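You operate a simulated robot arm through the tools that you are given. There is no shell and no other tool. Be economical: measure what you need, move in short steps, check, and stop when the job is done.

You are at the controls of a simulated two-armed robot. One attempt, no reset.

TASK
Take the blue strap roll and leave it in the grey rigging tray. Take the black bush and leave it on the hose clip on the rigging table top. Shut the catch drawer. Fetch the scored plate and set it on the shelf of the air bench. The order is free.
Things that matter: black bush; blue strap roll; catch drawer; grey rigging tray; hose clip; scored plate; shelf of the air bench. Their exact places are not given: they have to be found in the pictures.

The check looks at the end state, three seconds after you hand in, the way a careful person would. Anything else that was tipped, shoved, dropped, spilled or broken makes it a failure.

THE ROBOT
Two 6-joint arms with fingered hands on one trunk, on a base that drives. Base frame: it is fixed to the floor where the robot stands at the start and does not move with it; the origin is under the middle of the robot, x ahead of it, y to its left, z up. Lengths are in mm, angles in degrees, forces in N, time in s.
The left shoulder is at the start at [70, 168, 1408], the right one opposite. Places, roughly: black bush (3x3x3 cm) [-4100, 1800, 900]; blue strap roll (6x6x4 cm) [800, 0, 1200]; catch drawer [-6000, 1400, 600]; grey rigging tray (30x17x8 cm) [-2500, 1400, 400]; hose clip (6x4x2 cm) [-1200, 1300, 700]; scored plate [-6000, 1750, 1000]; shelf of the air bench [-5600, -1600, 300]. Payload 4 kg a hand.
The tool frame of a hand sits at the grasp point between the pads (the TCP): z along the fingers, y along the line on which they close. The tips reach 26 mm beyond it. The gripper opens to 132 mm. The gripper's body begins 73 mm behind the TCP. The gripper is a hand of 3 fingers: y runs from the thumb to the fingers, the wrist lies at [0, 0, -224] in the tool frame, and closing takes about 1.5 s.
Orientation is told as [roll, pitch, yaw] about the base's x, y, z axes, in that order, counted from this pose: with the fingers straight down and closing along the base's y, the tool's x points along the base's -x, its y along +y and its z along -z.

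THE INTERFACE
- The arms move only by the tool arm_command. It takes "left_moves", "right_moves" or both (then of equal length, played together; a hand with none holds still); each is a list of rows, each a list of 7 numbers: the shift along the tool's x, y, z in units of 200 mm (1.0 is 200 mm), then the turn, a rotation vector about the tool's x, y, z in units of 60 degrees (1.0 is 60 degrees), then the finger opening in mm, from 0 to 132. In form: [[x, y, z, rx, ry, rz, claw], ...]. A call has 1 to 20 rows; each row is the pose to reach, as a shift and turn from the pose commanded when the call began, along the tool's axes at that moment. A call with a number of a shift or a turn outside -1 to 1 is refused whole. Rows are played at 5 a second. More than 50 mm and 8.6 degrees between two rows, or a gripper value outside its range, and nothing of the call is played. Where a pose cannot be reached the arm comes as near as it can. A force on the tool above 40 N (or 10 N above the force at the start of the call, whichever is more), or a blocked arm, ends the call early, and 0.2 s more pass. Each finger travels about 108 mm/s and halts on what it meets, pressing with about 24 N; the grip force reading is that of the motor and also rises with nothing between the fingers. The clock runs only during rows and for 0.2 s after the last one: add rows that repeat a pose to give the fingers time. It gives the time, the measured TCP pose, the force on the tool (base axes), the opening and the grip force at its end, in the units of the frame above (readings bear some noise), with the torque about the TCP (base axes, N m) and any sound that the robot's microphone picked up, and new pictures: "pictures" is both (left out), scene, wrist or none (wrist: the cameras of the hands that moved).
- Cameras (640 x 400 px; columns grow to the right, rows downward): "scene" is now at [132.5, -0.1, 1630.1]; the picture's right is [-0.01, -1.00, 0.00], its down [-0.66, 0.00, -0.75] and it looks along [0.75, -0.00, -0.66] (base axes); focal length 248 px, centre (320, 200). "left" rides on the left gripper at [-62, 3, -92] in its tool frame; the picture's right is [-0.05, -1.00, 0.00], its down [0.83, -0.04, -0.56] and it looks along [0.55, -0.03, 0.83] (tool axes); focal length 230 px, centre (320, 200). "right" rides on the right gripper at [62, 3, -92] in its tool frame; the picture's right is [-0.05, 1.00, 0.00], its down [-0.83, -0.04, -0.56] and it looks along [-0.55, -0.03, 0.83] (tool axes); focal length 230 px, centre (320, 200).
- lift_body(by): slides the trunk up (or, below 0, down) by that many mm; the arms and the scene camera ride with it, the base frame stays. It gives what a move gives, with no picture.
- roll_base(legs): drives the robot by 1 to 6 legs, each [ahead, left, turn to the left] in mm, mm and degrees, along the robot's own axes; the way and the turn of a leg run together, so that a leg with both is an arc; at most 1500 mm and 180 degrees a leg. The arms and the cameras ride along, it lands a little off, and it stops where it bumps. It gives what a move gives, and a new picture of the scene camera.
- preshape(shape, hand): the hand has 3 fingers and takes this shape, open, in about a second: jaw (thumb against the fingers, like two jaws); tri (thumb and two fingers); tip (a fingertip pinch); poke (one finger out to press); point (the index stretched); flat (the hand flat); cup (the hand cupped); fist (a fist). The gripper value then closes the fingers along that shape, each until it touches; the sizes above hold for jaw. It gives what a move gives, with no picture.
- head_to(pan, tilt): turns the head with the scene camera to pan (to the left, within 86 degrees either way) and tilt (down, from -29 to 69), counted from straight ahead of the robot. It gives what a move gives, and a new picture of the scene camera.
- probe_pixels(camera, pixels): there is no depth. For up to 12 entries [column, row, z] of the newest picture of that camera ("zoom" is the newest enlarged one), the place [x, y] in the base frame at which the ray of that pixel passes the height z, good to about 2 mm. The clock stands still meanwhile.
- enlarge(camera, box): a new picture of the part [left, top, right, bottom] of that camera's present view, enlarged. The clock stands still meanwhile.
- finish_job(): hands the job in; it is judged then, once.

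Keep the steps short. Do not move on a guess: measure, check each grasp and each placing, and mend mistakes. In all there are 110 turns and 260 pictures (those below and enlarged ones count). Leave the grippers open and the arms clear of the work at the hand-in unless told otherwise, and finish with a single line.

The tools are called after "Request:" as a command line: name --argument value ..., lists and objects as JSON in quotes. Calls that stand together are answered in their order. arm_command: Moves the arms, as the interface text tells. Its arguments: {"type":"object","properties":{"left_moves":{"type":"array"},"right_moves":{"type":"array"},"pictures":{"type":"string","enum":["both","scene","wrist","none"]}},"required":[]} The other tools are called the same way: lift_body (by) slides the trunk up or down; preshape (shape, hand) gives the hand a shape; roll_base (legs) drives the base; head_to (pan, tilt) turns the head that bears the scene camera; probe_pixels (camera, pixels) gives the place at which the rays of pixels pass given heights; enlarge (camera, box) takes an enlarged picture of a part of a camera's view; finish_job () hands the job in.

At the start:

```text
clock: 0.0
left_ee_pos: [518.9, 191.0, 999.7]
left_tool_rot: [0.1, 0.0, 0.1]
left_wrist_force: [0.3, 0.5, -0.5]
left_torque: [-0.03, 0.0, -0.01]
left_opening: 132.0
left_grip_force: 0.0
left_shape: jaw
right_ee_pos: [606.0, -194.2, 1000.7]
right_tool_rot: [0.0, 0.1, 0.0]
right_wrist_force: [-0.3, -0.6, 0.3]
right_torque: [0.01, 0.0, 0.03]
right_opening: 131.9
right_grip_force: 0.1
right_shape: jaw
trunk travel left (down, up): [-853.0, 87.0]
robot x, y, heading: [-0.2, -2.3, 0.1]
head pan, tilt: [-0.4, 41.5]
```

scene: 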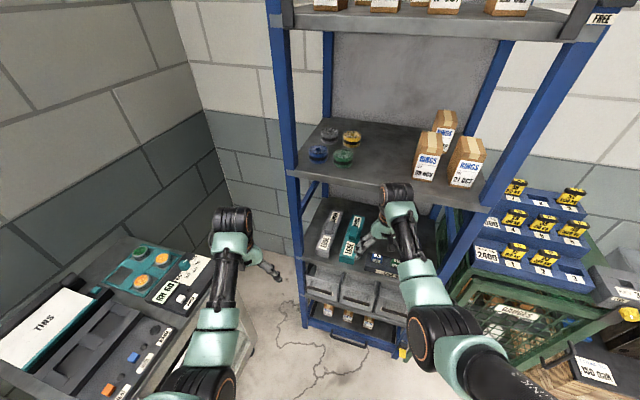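
right: 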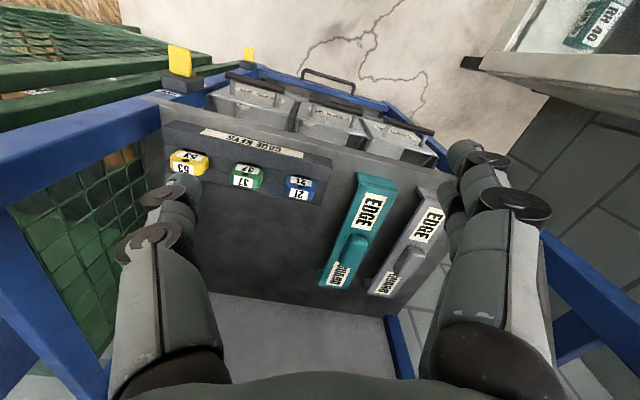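
left: 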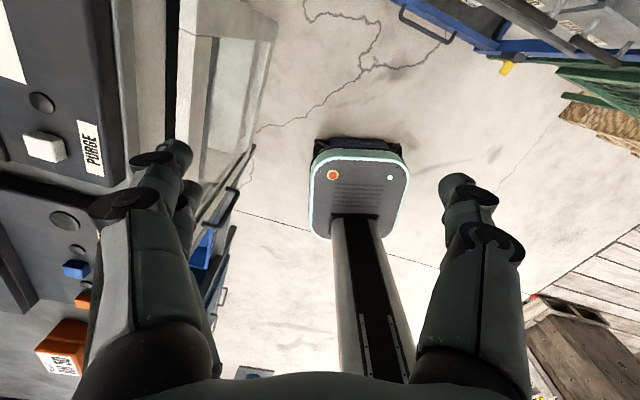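

I see four rolls on the rack's upper shelf near (335,145), with the blue one at (318,153). I will enlarge that area and measure it.

Request:
enlarge --camera "scene" --box '[260, 90, 420, 190]'

Request:
probe_pixels --camera "scene" --pixels '[[318, 153, 1150], [318, 153, 1200], [318, 153, 1240], [343, 157, 1200], [352, 138, 1200], [330, 134, 1200], [298, 170, 1180], [480, 205, 1180]]'

```text
4.00 times, centred on (340, 140) of scene
```

zoom: 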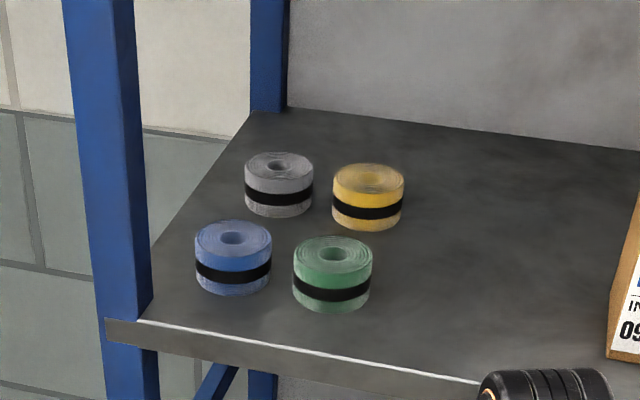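

```text
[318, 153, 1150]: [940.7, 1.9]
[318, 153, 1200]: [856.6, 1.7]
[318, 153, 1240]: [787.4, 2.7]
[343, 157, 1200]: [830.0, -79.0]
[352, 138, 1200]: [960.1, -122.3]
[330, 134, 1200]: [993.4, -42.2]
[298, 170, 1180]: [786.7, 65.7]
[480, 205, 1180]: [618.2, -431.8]
```

The roll's height isn't certain yet. I will back up 200 mm, which is free floor behind the arms, to triangulate, tilting the head less afterwards.

Request:
roll_base --legs '[[-200, 0, 0]]'

Request:
head_to --pan 0 --tilt 25

Request:
enlarge --camera "scene" --box '[240, 140, 400, 240]'

```text
clock: 1.6
left_ee_pos: [321.7, 190.0, 998.6]
left_tool_rot: [-0.1, 0.2, 0.0]
left_wrist_force: [0.4, -0.8, -0.8]
left_torque: [0.04, 0.01, -0.01]
left_opening: 131.8
left_grip_force: 0.1
left_shape: jaw
right_ee_pos: [409.0, -194.1, 998.4]
right_tool_rot: [0.0, 0.1, -0.1]
right_wrist_force: [0.5, 0.3, -0.1]
right_torque: [0.03, 0.04, 0.02]
right_opening: 132.1
right_grip_force: 0.1
right_shape: jaw
trunk travel left (down, up): [-853.0, 87.0]
robot x, y, heading: [-201.7, -1.8, -0.1]
head pan, tilt: [-0.4, 41.5]
```

scene: 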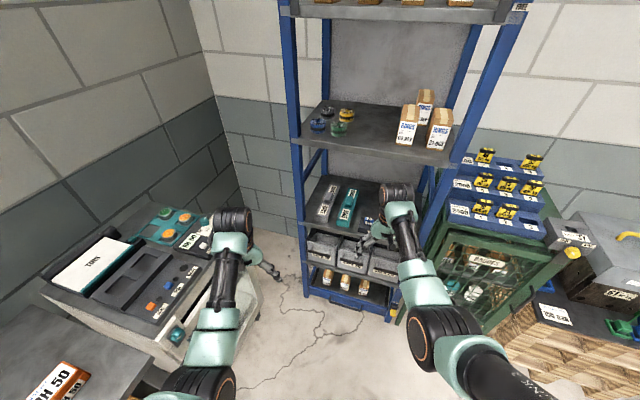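

```text
clock: 2.4
left_ee_pos: [318.3, 190.5, 1000.5]
left_tool_rot: [0.0, 0.0, 0.0]
left_wrist_force: [-0.5, 0.2, 0.0]
left_torque: [-0.01, -0.01, -0.02]
left_opening: 131.9
left_grip_force: 0.1
left_shape: jaw
right_ee_pos: [404.0, -194.5, 1000.9]
right_tool_rot: [-0.1, 0.0, -0.1]
right_wrist_force: [-0.1, -0.6, 0.8]
right_torque: [0.05, 0.0, -0.01]
right_opening: 132.0
right_grip_force: 0.0
right_shape: jaw
trunk travel left (down, up): [-853.0, 87.0]
robot x, y, heading: [-199.6, 1.2, 0.1]
head pan, tilt: [0.0, 25.0]
```

scene: 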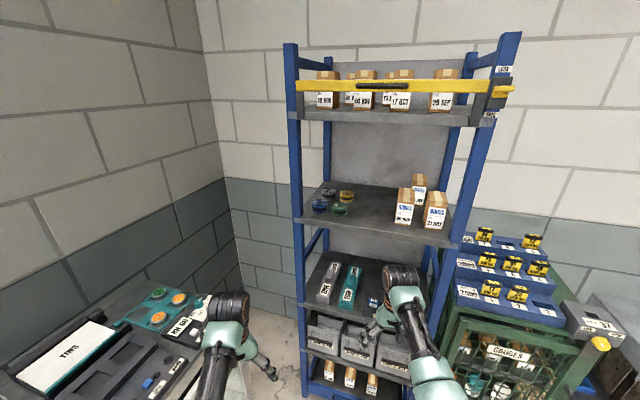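

```text
4.00 times, centred on (320, 190) of scene
```

zoom: 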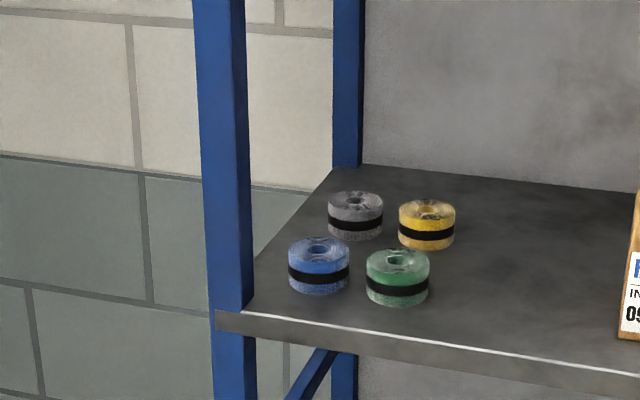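

Now I measure from the second viewpoint: hole of blue roll at zoom (318,247), other rolls, and shelf corners.

Request:
probe_pixels --camera "zoom" --pixels '[[318, 247, 1200], [318, 247, 1240], [318, 247, 1260], [398, 259, 1240], [428, 210, 1240], [355, 199, 1240], [215, 312, 1200], [639, 375, 1200], [318, 290, 1200]]'

Request:
probe_pixels --camera "scene" --pixels '[[303, 118, 1500], [303, 118, 1550], [303, 118, 1600], [480, 124, 1550]]'

```text
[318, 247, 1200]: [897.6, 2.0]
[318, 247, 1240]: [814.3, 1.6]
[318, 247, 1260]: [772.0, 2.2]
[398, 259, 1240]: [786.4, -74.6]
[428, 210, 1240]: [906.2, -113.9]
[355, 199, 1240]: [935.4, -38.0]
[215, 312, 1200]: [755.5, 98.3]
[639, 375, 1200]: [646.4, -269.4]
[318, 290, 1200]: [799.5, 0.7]
```

```text
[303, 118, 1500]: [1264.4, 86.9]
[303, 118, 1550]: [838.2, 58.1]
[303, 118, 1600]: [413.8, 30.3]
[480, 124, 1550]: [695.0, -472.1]
```

The two views agree: blue roll centre [814, 2], top z≈1240, shelf z≈1200, upper shelf ≈1550, rack front edge runs along (-.285,-.958). I'll grip along the shelf depth (yaw ≈ -106.6) with the left hand. First I turn the left hand and pull the right hand back.

Request:
arm_command --left_moves '[[0, 0, 0, 0, 0, 0.111, 132], [0, 0, 0, 0, 0, 0.222, 132], [0, 0, 0, 0, 0, 0.333, 132], [0, 0, 0, 0, 0, 0.444, 132], [0, 0, 0, 0, 0, 0.555, 132], [0, 0, 0, 0, 0, 0.666, 132], [0, 0, 0, 0, 0, 0.777, 132], [0, 0, 0, 0, 0, 0.888, 132]]' --right_moves '[[0.125, 0, 0, 0, 0, 0, 132], [0.25, 0, 0, 0, 0, 0, 132], [0.375, 0, 0, 0, 0, 0, 132], [0.5, 0, 0, 0, 0, 0, 132], [0.625, 0, 0, 0, 0, 0, 132], [0.75, 0, 0, 0, 0, 0, 132], [0.875, 0, 0, 0, 0, 0, 132], [1.0, 0, 0, 0, 0, 0, 132]]' --pictures "none"

Request:
arm_command --left_moves '[[0, 0, 0, 0, 0, 0.111, 132], [0, 0, 0, 0, 0, 0.222, 132], [0, 0, 0, 0, 0, 0.333, 132], [0, 0, 0, 0, 0, 0.444, 132], [0, 0, 0, 0, 0, 0.555, 132], [0, 0, 0, 0, 0, 0.666, 132], [0, 0, 0, 0, 0, 0.777, 132], [0, 0, 0, 0, 0, 0.888, 132]]' --pictures "scene"

```text
clock: 4.2
left_ee_pos: [318.4, 189.6, 1001.4]
left_tool_rot: [0.0, 0.0, -53.3]
left_wrist_force: [-0.1, -0.3, 0.1]
left_torque: [0.04, -0.02, 0.02]
left_opening: 132.0
left_grip_force: 0.0
left_shape: jaw
right_ee_pos: [214.2, -202.2, 987.2]
right_tool_rot: [-2.1, -1.2, -0.1]
right_wrist_force: [0.2, -0.2, 0.2]
right_torque: [0.01, 0.03, 0.01]
right_opening: 132.0
right_grip_force: 0.0
right_shape: jaw
right hand out of reach, approached as far as the arm can: row 5, 6, 7, 8
trunk travel left (down, up): [-853.0, 87.0]
robot x, y, heading: [-197.4, -2.7, -0.2]
head pan, tilt: [0.0, 25.0]
```

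```text
clock: 6.0
left_ee_pos: [318.7, 190.8, 1000.2]
left_tool_rot: [-0.1, -0.1, -106.7]
left_wrist_force: [0.3, 0.6, 0.2]
left_torque: [0.0, 0.02, -0.02]
left_opening: 131.9
left_grip_force: 0.0
left_shape: jaw
right_ee_pos: [210.3, -201.3, 983.7]
right_tool_rot: [-2.1, -0.5, -0.1]
right_wrist_force: [-0.1, -0.2, 0.2]
right_torque: [0.02, -0.02, -0.03]
right_opening: 132.0
right_grip_force: 0.0
right_shape: jaw
trunk travel left (down, up): [-853.0, 87.0]
robot x, y, heading: [-200.2, 0.4, 0.2]
head pan, tilt: [0.0, 25.0]
```

scene: 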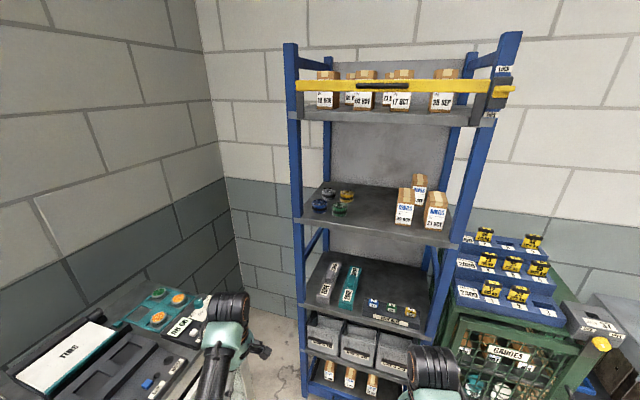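

Left hand turned fine. Next I raise it 265 mm and tilt it 25° so the wrist stays in front of the shelf above, which is too low for the wrist stack when vertical.

Request:
arm_command --left_moves '[[0, 0, -0.2, 0, 0, 0, 132], [0, 0, -0.4, 0, 0, 0, 132], [0, 0, -0.6, 0, 0, 0, 132], [0, 0, -0.8, 0, 0, 0, 132], [0, 0, -1.0, 0, 0, 0, 120]]' --pictures "none"

Request:
arm_command --left_moves '[[0, 0, -0.1, -0.1, 0, 0, 110], [0, 0, -0.2, -0.2, 0, 0, 110], [0, 0, -0.3, -0.3, 0, 0, 110], [0, 0, -0.325, -0.417, 0, 0, 110]]' --pictures "none"

Request:
head_to --pan 0 --tilt 35

```text
clock: 7.2
left_ee_pos: [395.0, 163.2, 1070.6]
left_tool_rot: [0.0, 0.0, -106.5]
left_wrist_force: [0.7, 0.3, -0.1]
left_torque: [0.0, 0.03, -0.02]
left_opening: 120.2
left_grip_force: 0.1
left_shape: jaw
left hand out of reach, approached as far as the arm can: row 1, 2, 3, 4, 5
right_ee_pos: [209.2, -201.0, 981.5]
right_tool_rot: [-1.8, -0.4, -0.1]
right_wrist_force: [0.0, -0.6, 0.6]
right_torque: [-0.01, 0.03, 0.04]
right_opening: 132.1
right_grip_force: 0.1
right_shape: jaw
trunk travel left (down, up): [-853.0, 87.0]
robot x, y, heading: [-200.5, -0.6, 0.1]
head pan, tilt: [0.0, 25.0]
```

```text
clock: 8.2
left_ee_pos: [391.1, 165.2, 1135.4]
left_tool_rot: [25.1, -0.1, -106.6]
left_wrist_force: [-0.1, -0.4, -0.6]
left_torque: [0.0, -0.01, 0.01]
left_opening: 110.0
left_grip_force: 0.1
left_shape: jaw
right_ee_pos: [206.1, -200.8, 980.3]
right_tool_rot: [-2.0, -0.2, -0.2]
right_wrist_force: [-1.4, 0.8, 0.0]
right_torque: [-0.02, -0.03, 0.02]
right_opening: 131.9
right_grip_force: 0.1
right_shape: jaw
trunk travel left (down, up): [-853.0, 87.0]
robot x, y, heading: [-201.8, 0.4, -0.2]
head pan, tilt: [0.0, 25.0]
```

```text
clock: 8.9
left_ee_pos: [392.7, 166.0, 1135.0]
left_tool_rot: [25.0, 0.0, -106.6]
left_wrist_force: [-0.6, -0.3, -0.1]
left_torque: [0.02, 0.04, 0.0]
left_opening: 110.1
left_grip_force: 0.0
left_shape: jaw
right_ee_pos: [206.3, -201.0, 981.3]
right_tool_rot: [-1.9, -0.1, -0.1]
right_wrist_force: [0.7, 0.2, -0.7]
right_torque: [-0.01, 0.03, -0.04]
right_opening: 132.0
right_grip_force: 0.0
right_shape: jaw
trunk travel left (down, up): [-853.0, 87.0]
robot x, y, heading: [-204.4, -1.3, 0.1]
head pan, tilt: [0.0, 35.0]
```

scene: 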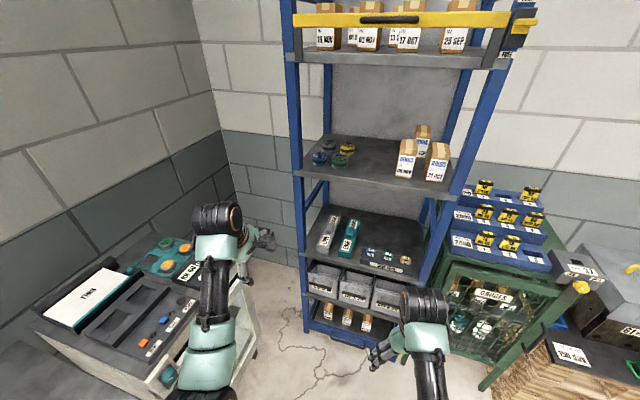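

The arm could not go higher at that pose. I raise the trunk 87 mm (hand is in free space, about 300 mm from the rack) and try a further 45 mm up.

Request:
lift_body --by 86

Request:
arm_command --left_moves '[[0, 0.05, -0.1, 0, 0, 0, 110], [0, 0.1, -0.2, 0, 0, 0, 110], [0, 0.1, -0.2, 0, 0, 0, 110]]' --pictures "none"

```text
clock: 10.1
left_ee_pos: [392.3, 165.9, 1219.3]
left_tool_rot: [24.9, 0.0, -106.7]
left_wrist_force: [-0.4, 0.2, 0.3]
left_torque: [0.01, 0.0, 0.01]
left_opening: 110.2
left_grip_force: 0.0
left_shape: jaw
right_ee_pos: [208.0, -202.1, 1066.9]
right_tool_rot: [-2.0, -0.1, -0.2]
right_wrist_force: [0.2, -0.5, 0.5]
right_torque: [-0.02, 0.01, 0.0]
right_opening: 131.8
right_grip_force: 0.1
right_shape: jaw
trunk travel left (down, up): [-939.0, 1.0]
robot x, y, heading: [-201.5, 2.3, -0.1]
head pan, tilt: [0.0, 35.0]
```

```text
clock: 10.9
left_ee_pos: [392.1, 165.2, 1265.7]
left_tool_rot: [25.0, 0.0, -106.6]
left_wrist_force: [-0.4, 0.0, -0.6]
left_torque: [0.01, 0.01, 0.01]
left_opening: 109.9
left_grip_force: 0.0
left_shape: jaw
right_ee_pos: [207.1, -201.5, 1067.2]
right_tool_rot: [-1.9, 0.0, -0.1]
right_wrist_force: [-0.4, 0.1, 0.4]
right_torque: [-0.01, -0.01, 0.0]
right_opening: 132.1
right_grip_force: 0.0
right_shape: jaw
trunk travel left (down, up): [-939.0, 1.0]
robot x, y, heading: [-197.5, -3.2, -0.2]
head pan, tilt: [0.0, 35.0]
```

Turning the robot -16.6° to face the rack squarely keeps the right arm clear of it. I first check how near the left table stands, and counter-turn the left hand by +16.6° about vertical.

Request:
arm_command --left_moves '[[0, 0, 0, 0, 0.039, -0.0836, 110], [0, 0, 0, 0, 0.078, -0.167, 110], [0, 0, 0, 0, 0.117, -0.2507, 110]]' --pictures "none"

Request:
head_to --pan 30 --tilt 50

```text
clock: 11.7
left_ee_pos: [394.5, 164.8, 1263.6]
left_tool_rot: [24.9, 0.0, -89.9]
left_wrist_force: [0.0, 0.4, -0.5]
left_torque: [0.05, 0.02, 0.0]
left_opening: 110.0
left_grip_force: 0.1
left_shape: jaw
right_ee_pos: [207.2, -201.2, 1066.5]
right_tool_rot: [-1.9, -0.3, -0.1]
right_wrist_force: [0.4, -0.3, -0.5]
right_torque: [-0.01, 0.0, -0.03]
right_opening: 132.2
right_grip_force: 0.0
right_shape: jaw
trunk travel left (down, up): [-939.0, 1.0]
robot x, y, heading: [-198.7, 3.5, 0.1]
head pan, tilt: [0.0, 35.0]
```

```text
clock: 12.7
left_ee_pos: [393.5, 164.2, 1266.1]
left_tool_rot: [25.0, 0.0, -90.0]
left_wrist_force: [-0.2, 0.3, -0.6]
left_torque: [0.0, 0.02, -0.02]
left_opening: 110.3
left_grip_force: 0.0
left_shape: jaw
right_ee_pos: [208.0, -201.6, 1066.5]
right_tool_rot: [-2.0, -0.2, -0.2]
right_wrist_force: [-0.2, 0.6, -0.1]
right_torque: [0.01, -0.03, 0.03]
right_opening: 131.7
right_grip_force: 0.1
right_shape: jaw
trunk travel left (down, up): [-939.0, 1.0]
robot x, y, heading: [-201.8, -1.4, -0.1]
head pan, tilt: [30.0, 50.0]
```

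scene: 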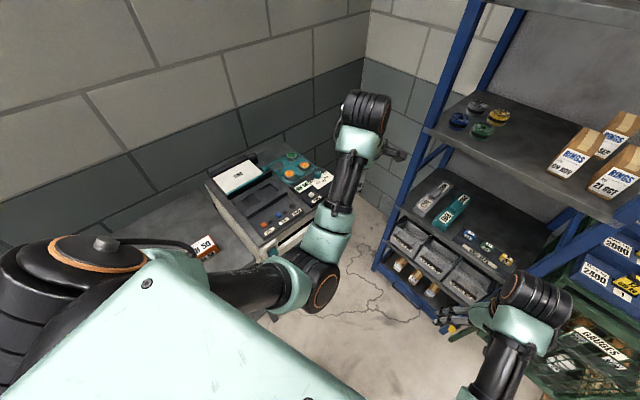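

Request:
probe_pixels --camera "scene" --pixels '[[264, 243, 800], [264, 243, 700], [322, 205, 800], [240, 268, 700], [240, 268, 800], [290, 255, 0], [360, 265, 0], [375, 270, 0]]'

Request:
enlarge --camera "scene" --box '[160, 140, 400, 320]'

```text
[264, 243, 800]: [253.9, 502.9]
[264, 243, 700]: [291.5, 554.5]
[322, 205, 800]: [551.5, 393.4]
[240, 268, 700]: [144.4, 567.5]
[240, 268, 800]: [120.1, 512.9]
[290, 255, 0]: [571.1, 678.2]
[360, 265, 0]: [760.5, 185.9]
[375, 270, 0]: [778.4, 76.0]
```

```text
2.22 times, centred on (280, 230) of scene
```

zoom: 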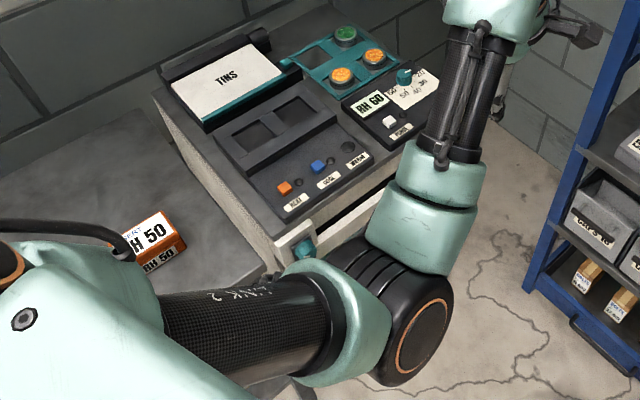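

Table edge is at y≈390–500, so there is room. I drive to the pre-approach stance and turn to face the rack.

Request:
roll_base --legs '[[229, 62, 0], [0, 0, -16.6]]'

Request:
head_to --pan 15 --tilt 35

Request:
enlarge --camera "left" --box '[0, 0, 640, 400]'

```text
clock: 15.4
left_ee_pos: [644.3, 47.2, 1264.5]
left_tool_rot: [25.0, -0.1, -106.8]
left_wrist_force: [-0.1, 0.7, 0.1]
left_torque: [-0.02, 0.02, 0.02]
left_opening: 110.4
left_grip_force: 0.1
left_shape: jaw
right_ee_pos: [359.3, -251.4, 1067.6]
right_tool_rot: [-2.0, -0.1, -17.0]
right_wrist_force: [-0.1, -0.2, -1.0]
right_torque: [0.05, 0.01, -0.02]
right_opening: 131.8
right_grip_force: 0.1
right_shape: jaw
trunk travel left (down, up): [-939.0, 1.0]
robot x, y, heading: [27.3, 60.0, -16.6]
head pan, tilt: [30.0, 50.0]
```

scene: 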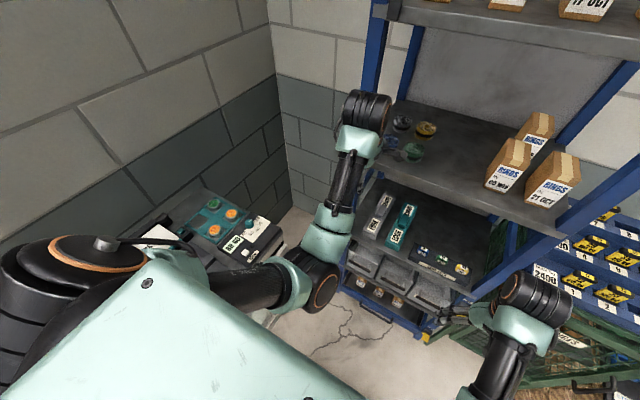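

```text
clock: 16.1
left_ee_pos: [642.4, 46.2, 1264.9]
left_tool_rot: [25.1, 0.1, -106.8]
left_wrist_force: [0.1, 0.7, -0.4]
left_torque: [-0.01, 0.01, 0.01]
left_opening: 110.4
left_grip_force: 0.0
left_shape: jaw
right_ee_pos: [357.3, -252.1, 1067.3]
right_tool_rot: [-2.1, -0.1, -17.0]
right_wrist_force: [0.7, 0.0, 0.9]
right_torque: [0.0, 0.02, -0.03]
right_opening: 132.0
right_grip_force: 0.1
right_shape: jaw
trunk travel left (down, up): [-939.0, 1.0]
robot x, y, heading: [31.0, 60.2, -17.0]
head pan, tilt: [15.0, 35.0]
```

scene: 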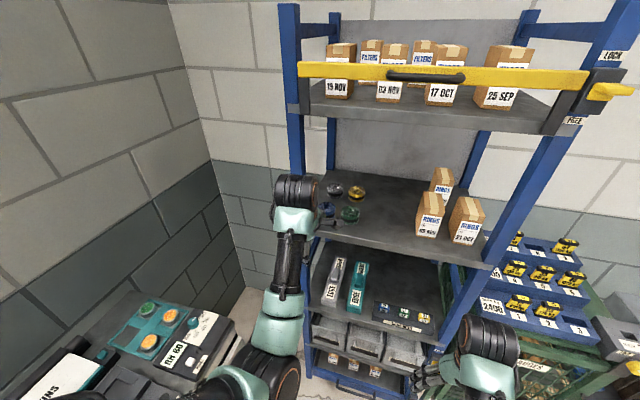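

```text
1.00 times, centred on (320, 200) of left (not enlarged: the box is as wide or as high as the picture)
```

zoom: 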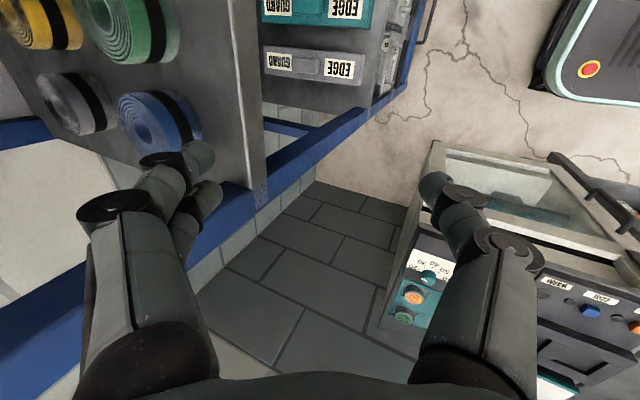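

Left camera sees the blue roll hole at (150,122). I probe it at z=1240 plus the shelf's front edge at z=1200.

Request:
probe_pixels --camera "left" --pixels '[[148, 122, 1240], [148, 122, 1235], [262, 185, 1200], [225, 20, 1200], [135, 20, 1240]]'

Request:
enlarge --camera "left" --box '[60, 40, 300, 190]'

```text
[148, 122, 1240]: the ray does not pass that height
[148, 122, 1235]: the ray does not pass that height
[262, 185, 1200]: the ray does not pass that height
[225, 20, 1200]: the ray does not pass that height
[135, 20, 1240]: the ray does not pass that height
```

```text
2.67 times, centred on (180, 115) of left
```

zoom: 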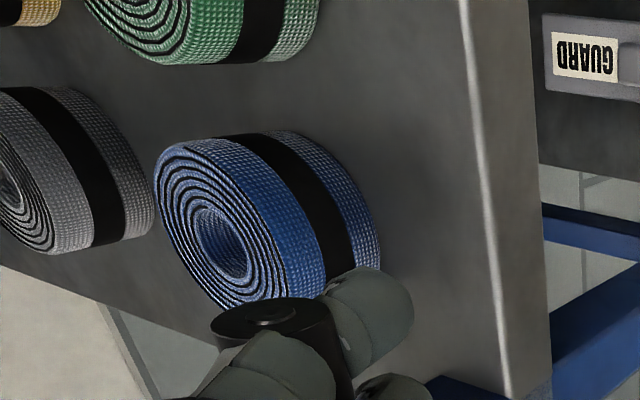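

Request:
probe_pixels --camera "zoom" --pixels '[[222, 245, 1240], [222, 245, 1250], [222, 245, 1230], [490, 200, 1200], [515, 395, 1200], [465, 10, 1200]]'

```text
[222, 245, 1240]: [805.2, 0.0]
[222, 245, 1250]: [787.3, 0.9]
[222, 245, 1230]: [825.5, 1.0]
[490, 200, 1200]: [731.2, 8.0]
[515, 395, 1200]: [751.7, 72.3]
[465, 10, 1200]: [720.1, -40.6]
```

Consistent: roll at about [812, 1]. The hand must go 175 mm ahead and 5 mm left. I drive 110 mm first, then check.

Request:
roll_base --legs '[[110, 4, 0]]'

Request:
enlarge --camera "left" --box '[0, 0, 640, 400]'

```text
clock: 17.4
left_ee_pos: [744.6, 18.0, 1267.2]
left_tool_rot: [25.2, 0.0, -106.8]
left_wrist_force: [-1.8, 0.0, 0.0]
left_torque: [0.0, 0.01, -0.01]
left_opening: 110.3
left_grip_force: 0.1
left_shape: jaw
right_ee_pos: [460.9, -278.7, 1067.7]
right_tool_rot: [-2.1, -0.5, -17.1]
right_wrist_force: [0.2, -0.4, 1.3]
right_torque: [0.05, -0.03, -0.02]
right_opening: 132.1
right_grip_force: 0.0
right_shape: jaw
trunk travel left (down, up): [-939.0, 1.0]
robot x, y, heading: [131.8, 35.1, -16.9]
head pan, tilt: [15.0, 35.0]
```

scene: 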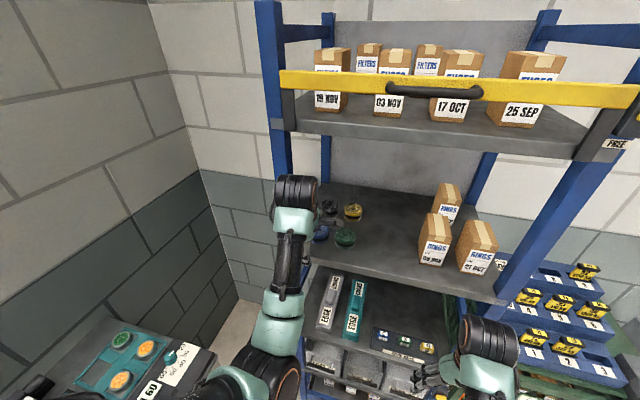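

```text
1.00 times, centred on (320, 200) of left (not enlarged: the box is as wide or as high as the picture)
```

zoom: 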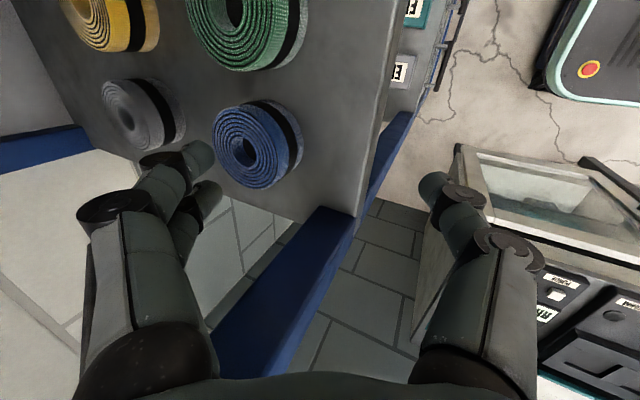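

Request:
probe_pixels --camera "zoom" --pixels '[[247, 150, 1238], [238, 145, 1238], [243, 148, 1238], [357, 217, 1200], [390, 90, 1200], [320, 207, 1200]]'

Request:
enlarge --camera "left" --box '[180, 70, 420, 220]'

```text
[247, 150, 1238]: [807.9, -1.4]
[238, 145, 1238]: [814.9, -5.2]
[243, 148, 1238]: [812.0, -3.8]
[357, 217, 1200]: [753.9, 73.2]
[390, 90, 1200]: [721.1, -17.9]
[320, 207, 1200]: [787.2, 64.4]
```

```text
2.67 times, centred on (300, 145) of left
```

zoom: 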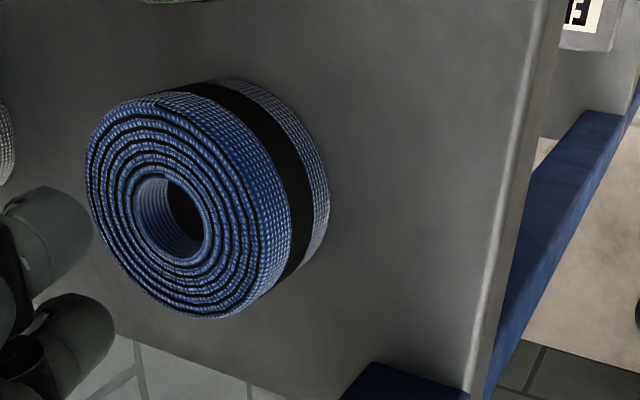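

The hand needs 67 mm more ahead. I drive that, the lower finger staying at z≈1218 in front of the roll.

Request:
roll_base --legs '[[67, 2, 0]]'

Request:
enlarge --camera "left" --box '[0, 0, 640, 400]'

```text
clock: 18.4
left_ee_pos: [804.3, 2.7, 1270.1]
left_tool_rot: [25.5, 0.0, -106.7]
left_wrist_force: [-1.7, 0.3, -0.1]
left_torque: [-0.02, -0.05, 0.02]
left_opening: 110.2
left_grip_force: 0.0
left_shape: jaw
right_ee_pos: [521.8, -296.9, 1070.3]
right_tool_rot: [-2.1, -0.5, -17.0]
right_wrist_force: [-0.3, -1.1, -1.2]
right_torque: [-0.04, -0.07, 0.01]
right_opening: 132.2
right_grip_force: 0.1
right_shape: jaw
trunk travel left (down, up): [-939.0, 1.0]
robot x, y, heading: [194.5, 15.4, -17.0]
head pan, tilt: [15.0, 35.0]
```

scene: 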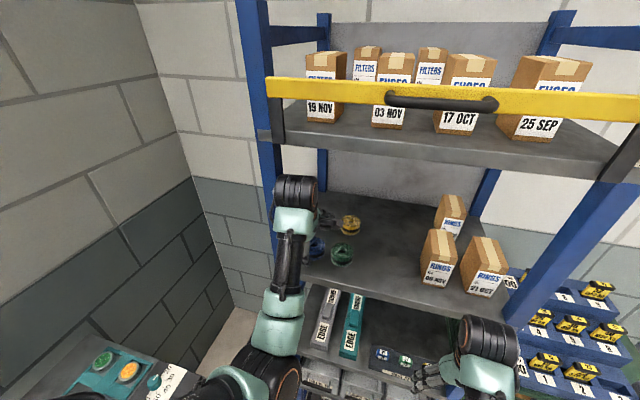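

```text
1.00 times, centred on (320, 200) of left (not enlarged: the box is as wide or as high as the picture)
```

zoom: 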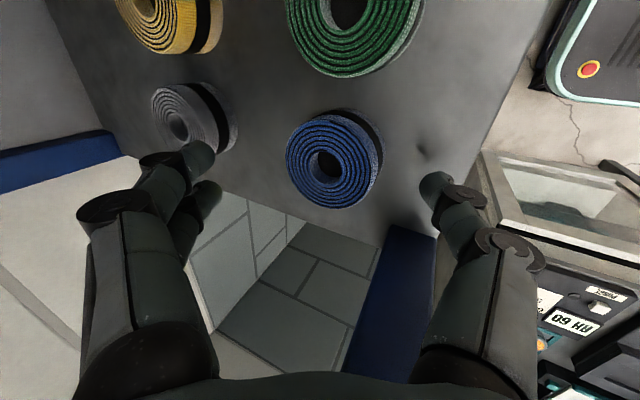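

Request:
probe_pixels --camera "zoom" --pixels '[[328, 163, 1238], [332, 161, 1238], [328, 163, 1245], [285, 165, 1238], [372, 160, 1238]]'

Request:
enlarge --camera "scene" --box '[240, 140, 400, 240]'

```text
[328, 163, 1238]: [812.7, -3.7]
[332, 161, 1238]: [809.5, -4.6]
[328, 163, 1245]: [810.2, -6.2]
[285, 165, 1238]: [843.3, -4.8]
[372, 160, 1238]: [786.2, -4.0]
```

```text
4.00 times, centred on (320, 190) of scene
```

zoom: 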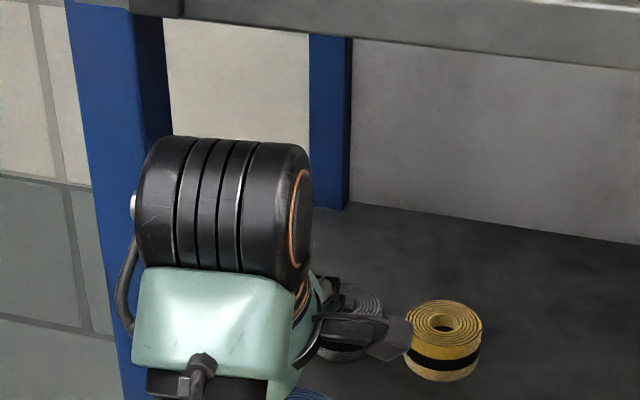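

The wrist looks close to the rack's left post. Before straightening I measure where the post's inner edge lies.

Request:
probe_pixels --camera "zoom" --pixels '[[128, 100, 1400], [128, 100, 1450], [128, 100, 1500], [168, 100, 1400], [168, 100, 1450], [168, 100, 1500], [222, 140, 1500], [137, 220, 1460], [310, 200, 1460]]'

```text
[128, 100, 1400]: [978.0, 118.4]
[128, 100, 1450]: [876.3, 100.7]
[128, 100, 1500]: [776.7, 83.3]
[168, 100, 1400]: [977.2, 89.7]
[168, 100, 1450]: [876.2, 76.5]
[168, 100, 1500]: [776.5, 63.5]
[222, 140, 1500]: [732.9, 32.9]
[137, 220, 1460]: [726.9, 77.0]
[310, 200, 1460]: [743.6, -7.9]
```

Post inner face is only ~10 mm from the wrist laterally. I lean the wrist 8° away from the post (about the forward axis, harmless for the grip) before straightening.

Request:
arm_command --left_moves '[[-0.015, 0, 0, 0, 0.0604, 0.0282, 110], [-0.03, 0, 0, 0, 0.1208, 0.0563, 110], [-0.03, 0, 0, 0, 0.1208, 0.0563, 110]]' --pictures "scene"

Request:
enlarge --camera "scene" --box '[240, 140, 400, 240]'

```text
clock: 19.4
left_ee_pos: [829.1, 34.9, 1265.7]
left_tool_rot: [25.7, 12.8, -103.6]
left_wrist_force: [-3.6, -9.1, -1.8]
left_torque: [-0.44, 0.01, 0.48]
left_opening: 110.0
left_grip_force: 0.2
left_shape: jaw
right_ee_pos: [527.6, -300.4, 1065.8]
right_tool_rot: [-2.0, -0.2, -16.9]
right_wrist_force: [-1.1, -1.4, -0.1]
right_torque: [0.01, 0.03, -0.01]
right_opening: 131.6
right_grip_force: 0.1
right_shape: jaw
trunk travel left (down, up): [-939.0, 1.0]
robot x, y, heading: [198.2, 12.3, -17.0]
head pan, tilt: [15.0, 35.0]
stopped in row 3 (left hand): the arm was blocked; the commanded pose is now the measured one
```

scene: 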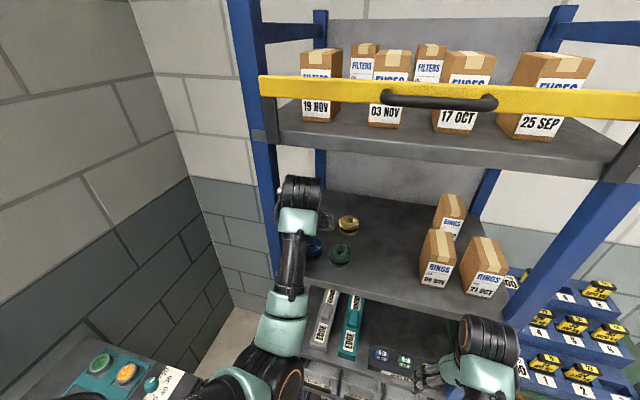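

```text
4.00 times, centred on (320, 190) of scene
```

zoom: 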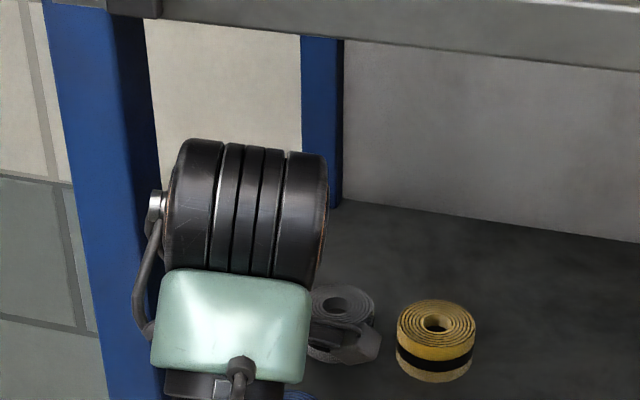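

The forearm hangs below the wrist and evidently pressed on the shelf's front edge (hand rose slightly, then blocked). I back straight off 150 mm and will come in with a longer, straighter arm.

Request:
roll_base --legs '[[-150, 0, 0]]'

Request:
enlarge --camera "left" --box '[0, 0, 640, 400]'

```text
clock: 20.7
left_ee_pos: [683.7, 75.3, 1266.3]
left_tool_rot: [25.6, 12.9, -103.6]
left_wrist_force: [-10.2, -17.9, 3.9]
left_torque: [0.19, -0.42, -1.3]
left_opening: 109.2
left_grip_force: 0.1
left_shape: jaw
right_ee_pos: [382.7, -261.2, 1066.0]
right_tool_rot: [-2.0, -0.2, -17.1]
right_wrist_force: [0.9, 0.6, -0.4]
right_torque: [-0.02, 0.01, -0.05]
right_opening: 132.1
right_grip_force: 0.0
right_shape: jaw
trunk travel left (down, up): [-939.0, 1.0]
robot x, y, heading: [54.7, 58.6, -17.2]
head pan, tilt: [15.0, 35.0]
```

scene: 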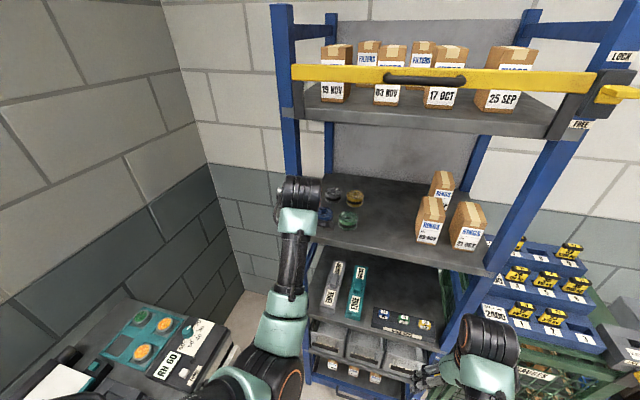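

```text
1.00 times, centred on (320, 200) of left (not enlarged: the box is as wide or as high as the picture)
```

zoom: 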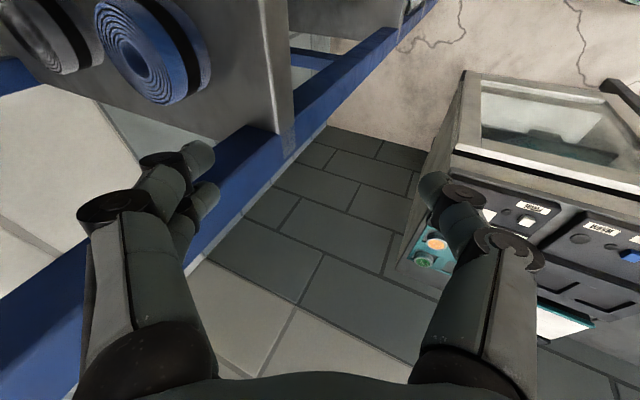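

Some side force reads (-10,-18 N); the fingers may be near the post's front. I back off another 130 mm.

Request:
roll_base --legs '[[-130, 0, 0]]'

Request:
enlarge --camera "scene" --box '[230, 160, 390, 260]'

```text
clock: 22.0
left_ee_pos: [566.4, 117.1, 1261.5]
left_tool_rot: [25.5, 12.8, -103.8]
left_wrist_force: [-0.6, 0.3, 0.3]
left_torque: [-0.02, 0.01, 0.01]
left_opening: 110.1
left_grip_force: 0.1
left_shape: jaw
right_ee_pos: [262.6, -217.9, 1066.2]
right_tool_rot: [-2.1, 0.0, -17.3]
right_wrist_force: [0.3, -0.5, 0.5]
right_torque: [0.03, 0.03, -0.01]
right_opening: 131.9
right_grip_force: 0.0
right_shape: jaw
trunk travel left (down, up): [-939.0, 1.0]
robot x, y, heading: [-69.7, 97.7, -17.0]
head pan, tilt: [15.0, 35.0]
```

scene: 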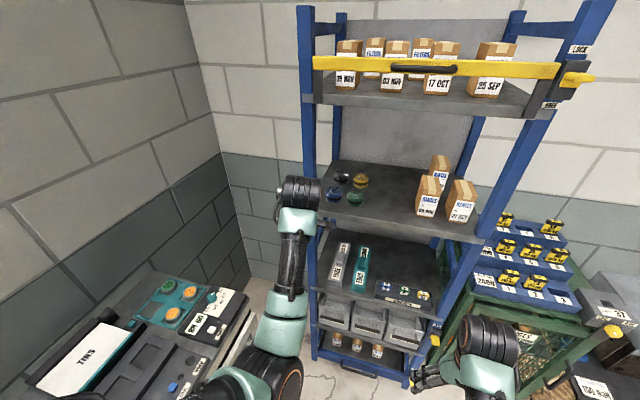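

```text
4.00 times, centred on (310, 210) of scene
```

zoom: 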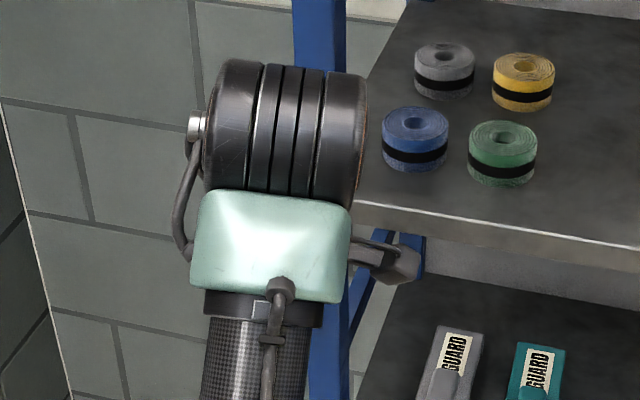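

Free of contact, rolls untouched. I back up 150 mm more to test a longer reach in free space: extend the left hand forward 200 mm.

Request:
roll_base --legs '[[-150, 0, 0]]'

Request:
arm_command --left_moves '[[0, 0.18, 0.086, 0, 0, 0, 110], [0, 0.361, 0.172, 0, 0, 0, 110], [0, 0.5415, 0.258, 0, 0, 0, 110], [0, 0.722, 0.344, 0, 0, 0, 110], [0, 0.9026, 0.4305, 0, 0, 0, 110], [0, 0.9026, 0.4305, 0, 0, 0, 110]]' --pictures "scene"

```text
clock: 23.4
left_ee_pos: [421.9, 161.9, 1263.0]
left_tool_rot: [25.4, 12.7, -103.8]
left_wrist_force: [0.5, 0.6, -0.5]
left_torque: [0.0, 0.02, 0.01]
left_opening: 109.9
left_grip_force: 0.1
left_shape: jaw
right_ee_pos: [117.6, -174.8, 1065.0]
right_tool_rot: [-2.2, 0.0, -17.2]
right_wrist_force: [0.8, 0.1, -0.2]
right_torque: [-0.02, 0.03, 0.0]
right_opening: 131.8
right_grip_force: 0.0
right_shape: jaw
trunk travel left (down, up): [-939.0, 1.0]
robot x, y, heading: [-218.3, 137.8, -16.7]
head pan, tilt: [15.0, 35.0]
```

scene: 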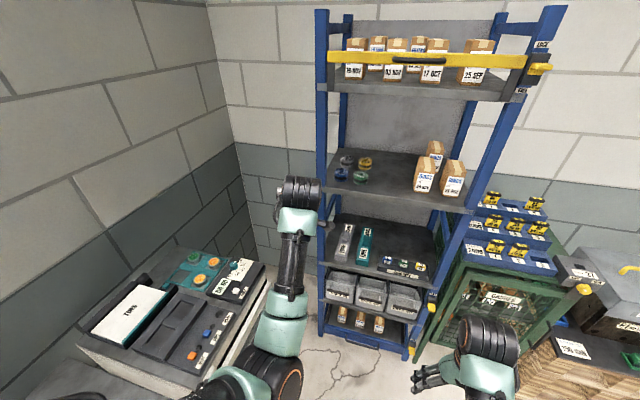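

```text
clock: 24.8
left_ee_pos: [611.1, 113.2, 1268.2]
left_tool_rot: [25.8, 12.7, -103.8]
left_wrist_force: [0.0, -0.8, 0.2]
left_torque: [0.03, -0.03, -0.04]
left_opening: 110.1
left_grip_force: 0.0
left_shape: jaw
right_ee_pos: [113.5, -173.8, 1067.5]
right_tool_rot: [-2.3, -0.2, -17.3]
right_wrist_force: [0.0, 0.2, -0.4]
right_torque: [-0.03, 0.01, -0.01]
right_opening: 131.9
right_grip_force: 0.1
right_shape: jaw
trunk travel left (down, up): [-939.0, 1.0]
robot x, y, heading: [-216.3, 142.6, -17.3]
head pan, tilt: [15.0, 35.0]
```

scene: 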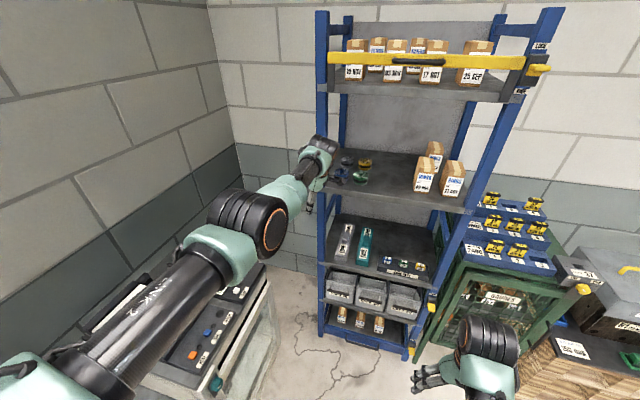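

The longer reach works and the arm is nearly straight. Now I straighten the tool to vertical here, in free space (TCP is ~150 mm in front of the shelf edge).

Request:
arm_command --left_moves '[[0, 0, 0, 0.105, -0.01, 0.0213, 110], [0, 0, 0, 0.21, -0.02, 0.0426, 110], [0, 0, 0, 0.315, -0.03, 0.064, 110], [0, 0, 0, 0.4195, -0.0406, 0.0853, 110], [0, 0, 0, 0.4195, -0.0406, 0.0853, 110]]' --pictures "scene"

```text
clock: 26.0
left_ee_pos: [525.3, 151.1, 1264.9]
left_tool_rot: [-0.8, 11.3, -109.4]
left_wrist_force: [0.0, 0.2, 0.1]
left_torque: [0.01, 0.0, 0.05]
left_opening: 110.1
left_grip_force: 0.1
left_shape: jaw
left hand out of reach, approached as far as the arm can: row 1, 2, 3, 4, 5
right_ee_pos: [115.6, -173.3, 1067.2]
right_tool_rot: [-2.2, -0.3, -17.2]
right_wrist_force: [0.4, 0.4, 0.5]
right_torque: [-0.01, 0.01, 0.02]
right_opening: 132.0
right_grip_force: 0.0
right_shape: jaw
trunk travel left (down, up): [-939.0, 1.0]
robot x, y, heading: [-213.2, 141.7, -17.3]
head pan, tilt: [15.0, 35.0]
```

scene: 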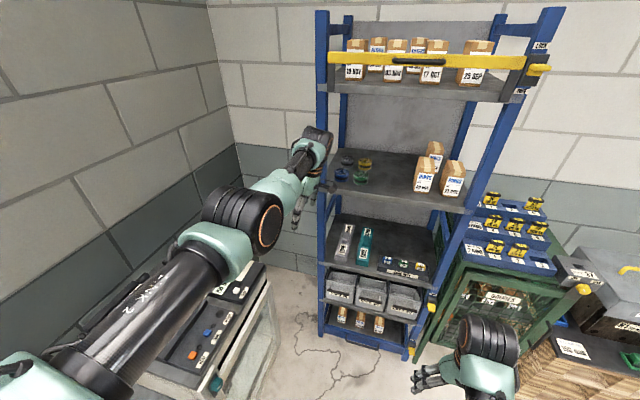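

At full stretch the arm now holds the tool vertical at about 700 mm ahead of the robot, forearm well above shelf height. I re-tilt 25° and pull in 20 mm for the entry.

Request:
arm_command --left_moves '[[0, -0.033, 0, -0.136, 0, -0.0272, 110], [0, -0.067, 0, -0.272, 0, -0.0545, 110], [0, -0.1, 0, -0.408, 0, -0.0817, 110], [0, -0.1, 0, -0.408, 0, -0.0817, 110]]' --pictures "scene"

Request:
enlarge --camera "left" --box '[0, 0, 640, 400]'

```text
clock: 27.0
left_ee_pos: [504.5, 158.5, 1265.2]
left_tool_rot: [24.7, 10.4, -104.4]
left_wrist_force: [0.0, 0.3, 0.0]
left_torque: [-0.03, 0.02, 0.01]
left_opening: 110.1
left_grip_force: 0.0
left_shape: jaw
right_ee_pos: [114.7, -173.6, 1066.9]
right_tool_rot: [-2.2, -0.1, -17.2]
right_wrist_force: [-0.5, -0.3, 0.4]
right_torque: [0.01, 0.02, 0.03]
right_opening: 131.7
right_grip_force: 0.0
right_shape: jaw
trunk travel left (down, up): [-939.0, 1.0]
robot x, y, heading: [-215.2, 144.6, -17.1]
head pan, tilt: [15.0, 35.0]
```

scene: 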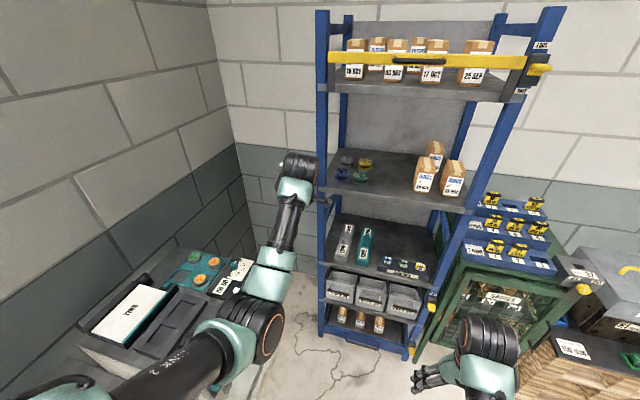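

```text
1.00 times, centred on (320, 200) of left (not enlarged: the box is as wide or as high as the picture)
```

zoom: 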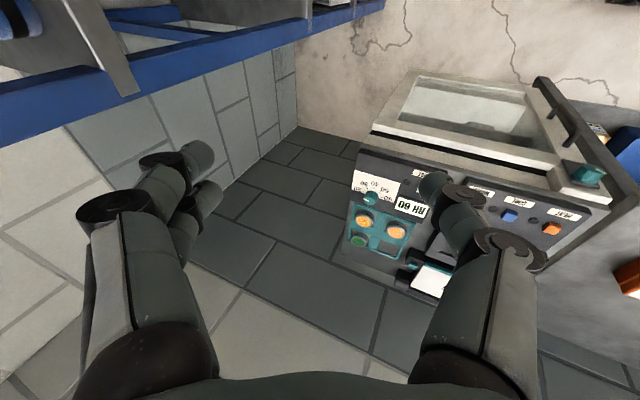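

Wrist and its side cable probably caught the post earlier; leaning 10° gives ~45 mm margin now. I need 66 mm right and 342 mm ahead; I drive most of it, then check.

Request:
roll_base --legs '[[0, -66, 0], [220, 0, 0]]'

Request:
enlarge --camera "left" --box '[0, 0, 640, 400]'

```text
clock: 29.3
left_ee_pos: [687.7, 34.8, 1269.1]
left_tool_rot: [24.9, 10.5, -104.4]
left_wrist_force: [1.2, -0.1, 0.0]
left_torque: [-0.02, 0.0, 0.01]
left_opening: 110.0
left_grip_force: 0.0
left_shape: jaw
right_ee_pos: [298.3, -299.3, 1068.8]
right_tool_rot: [-2.3, -0.3, -17.1]
right_wrist_force: [-0.8, 0.1, 0.0]
right_torque: [-0.02, 0.01, -0.01]
right_opening: 131.8
right_grip_force: 0.0
right_shape: jaw
trunk travel left (down, up): [-939.0, 1.0]
robot x, y, heading: [-28.8, 8.5, -16.8]
head pan, tilt: [15.0, 35.0]
```

scene: 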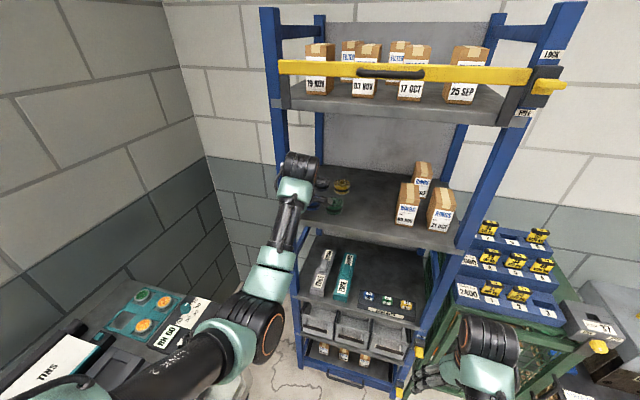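

```text
1.00 times, centred on (320, 200) of left (not enlarged: the box is as wide or as high as the picture)
```

zoom: 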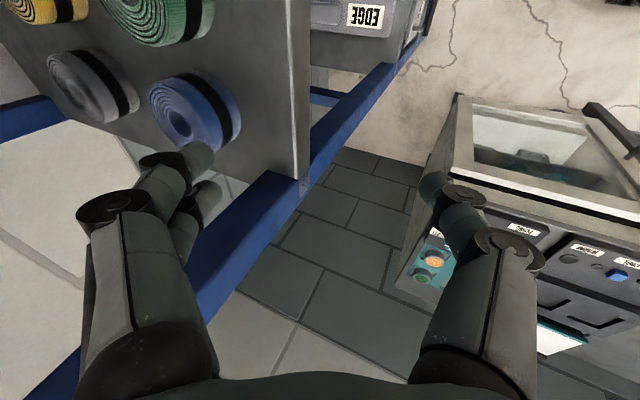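

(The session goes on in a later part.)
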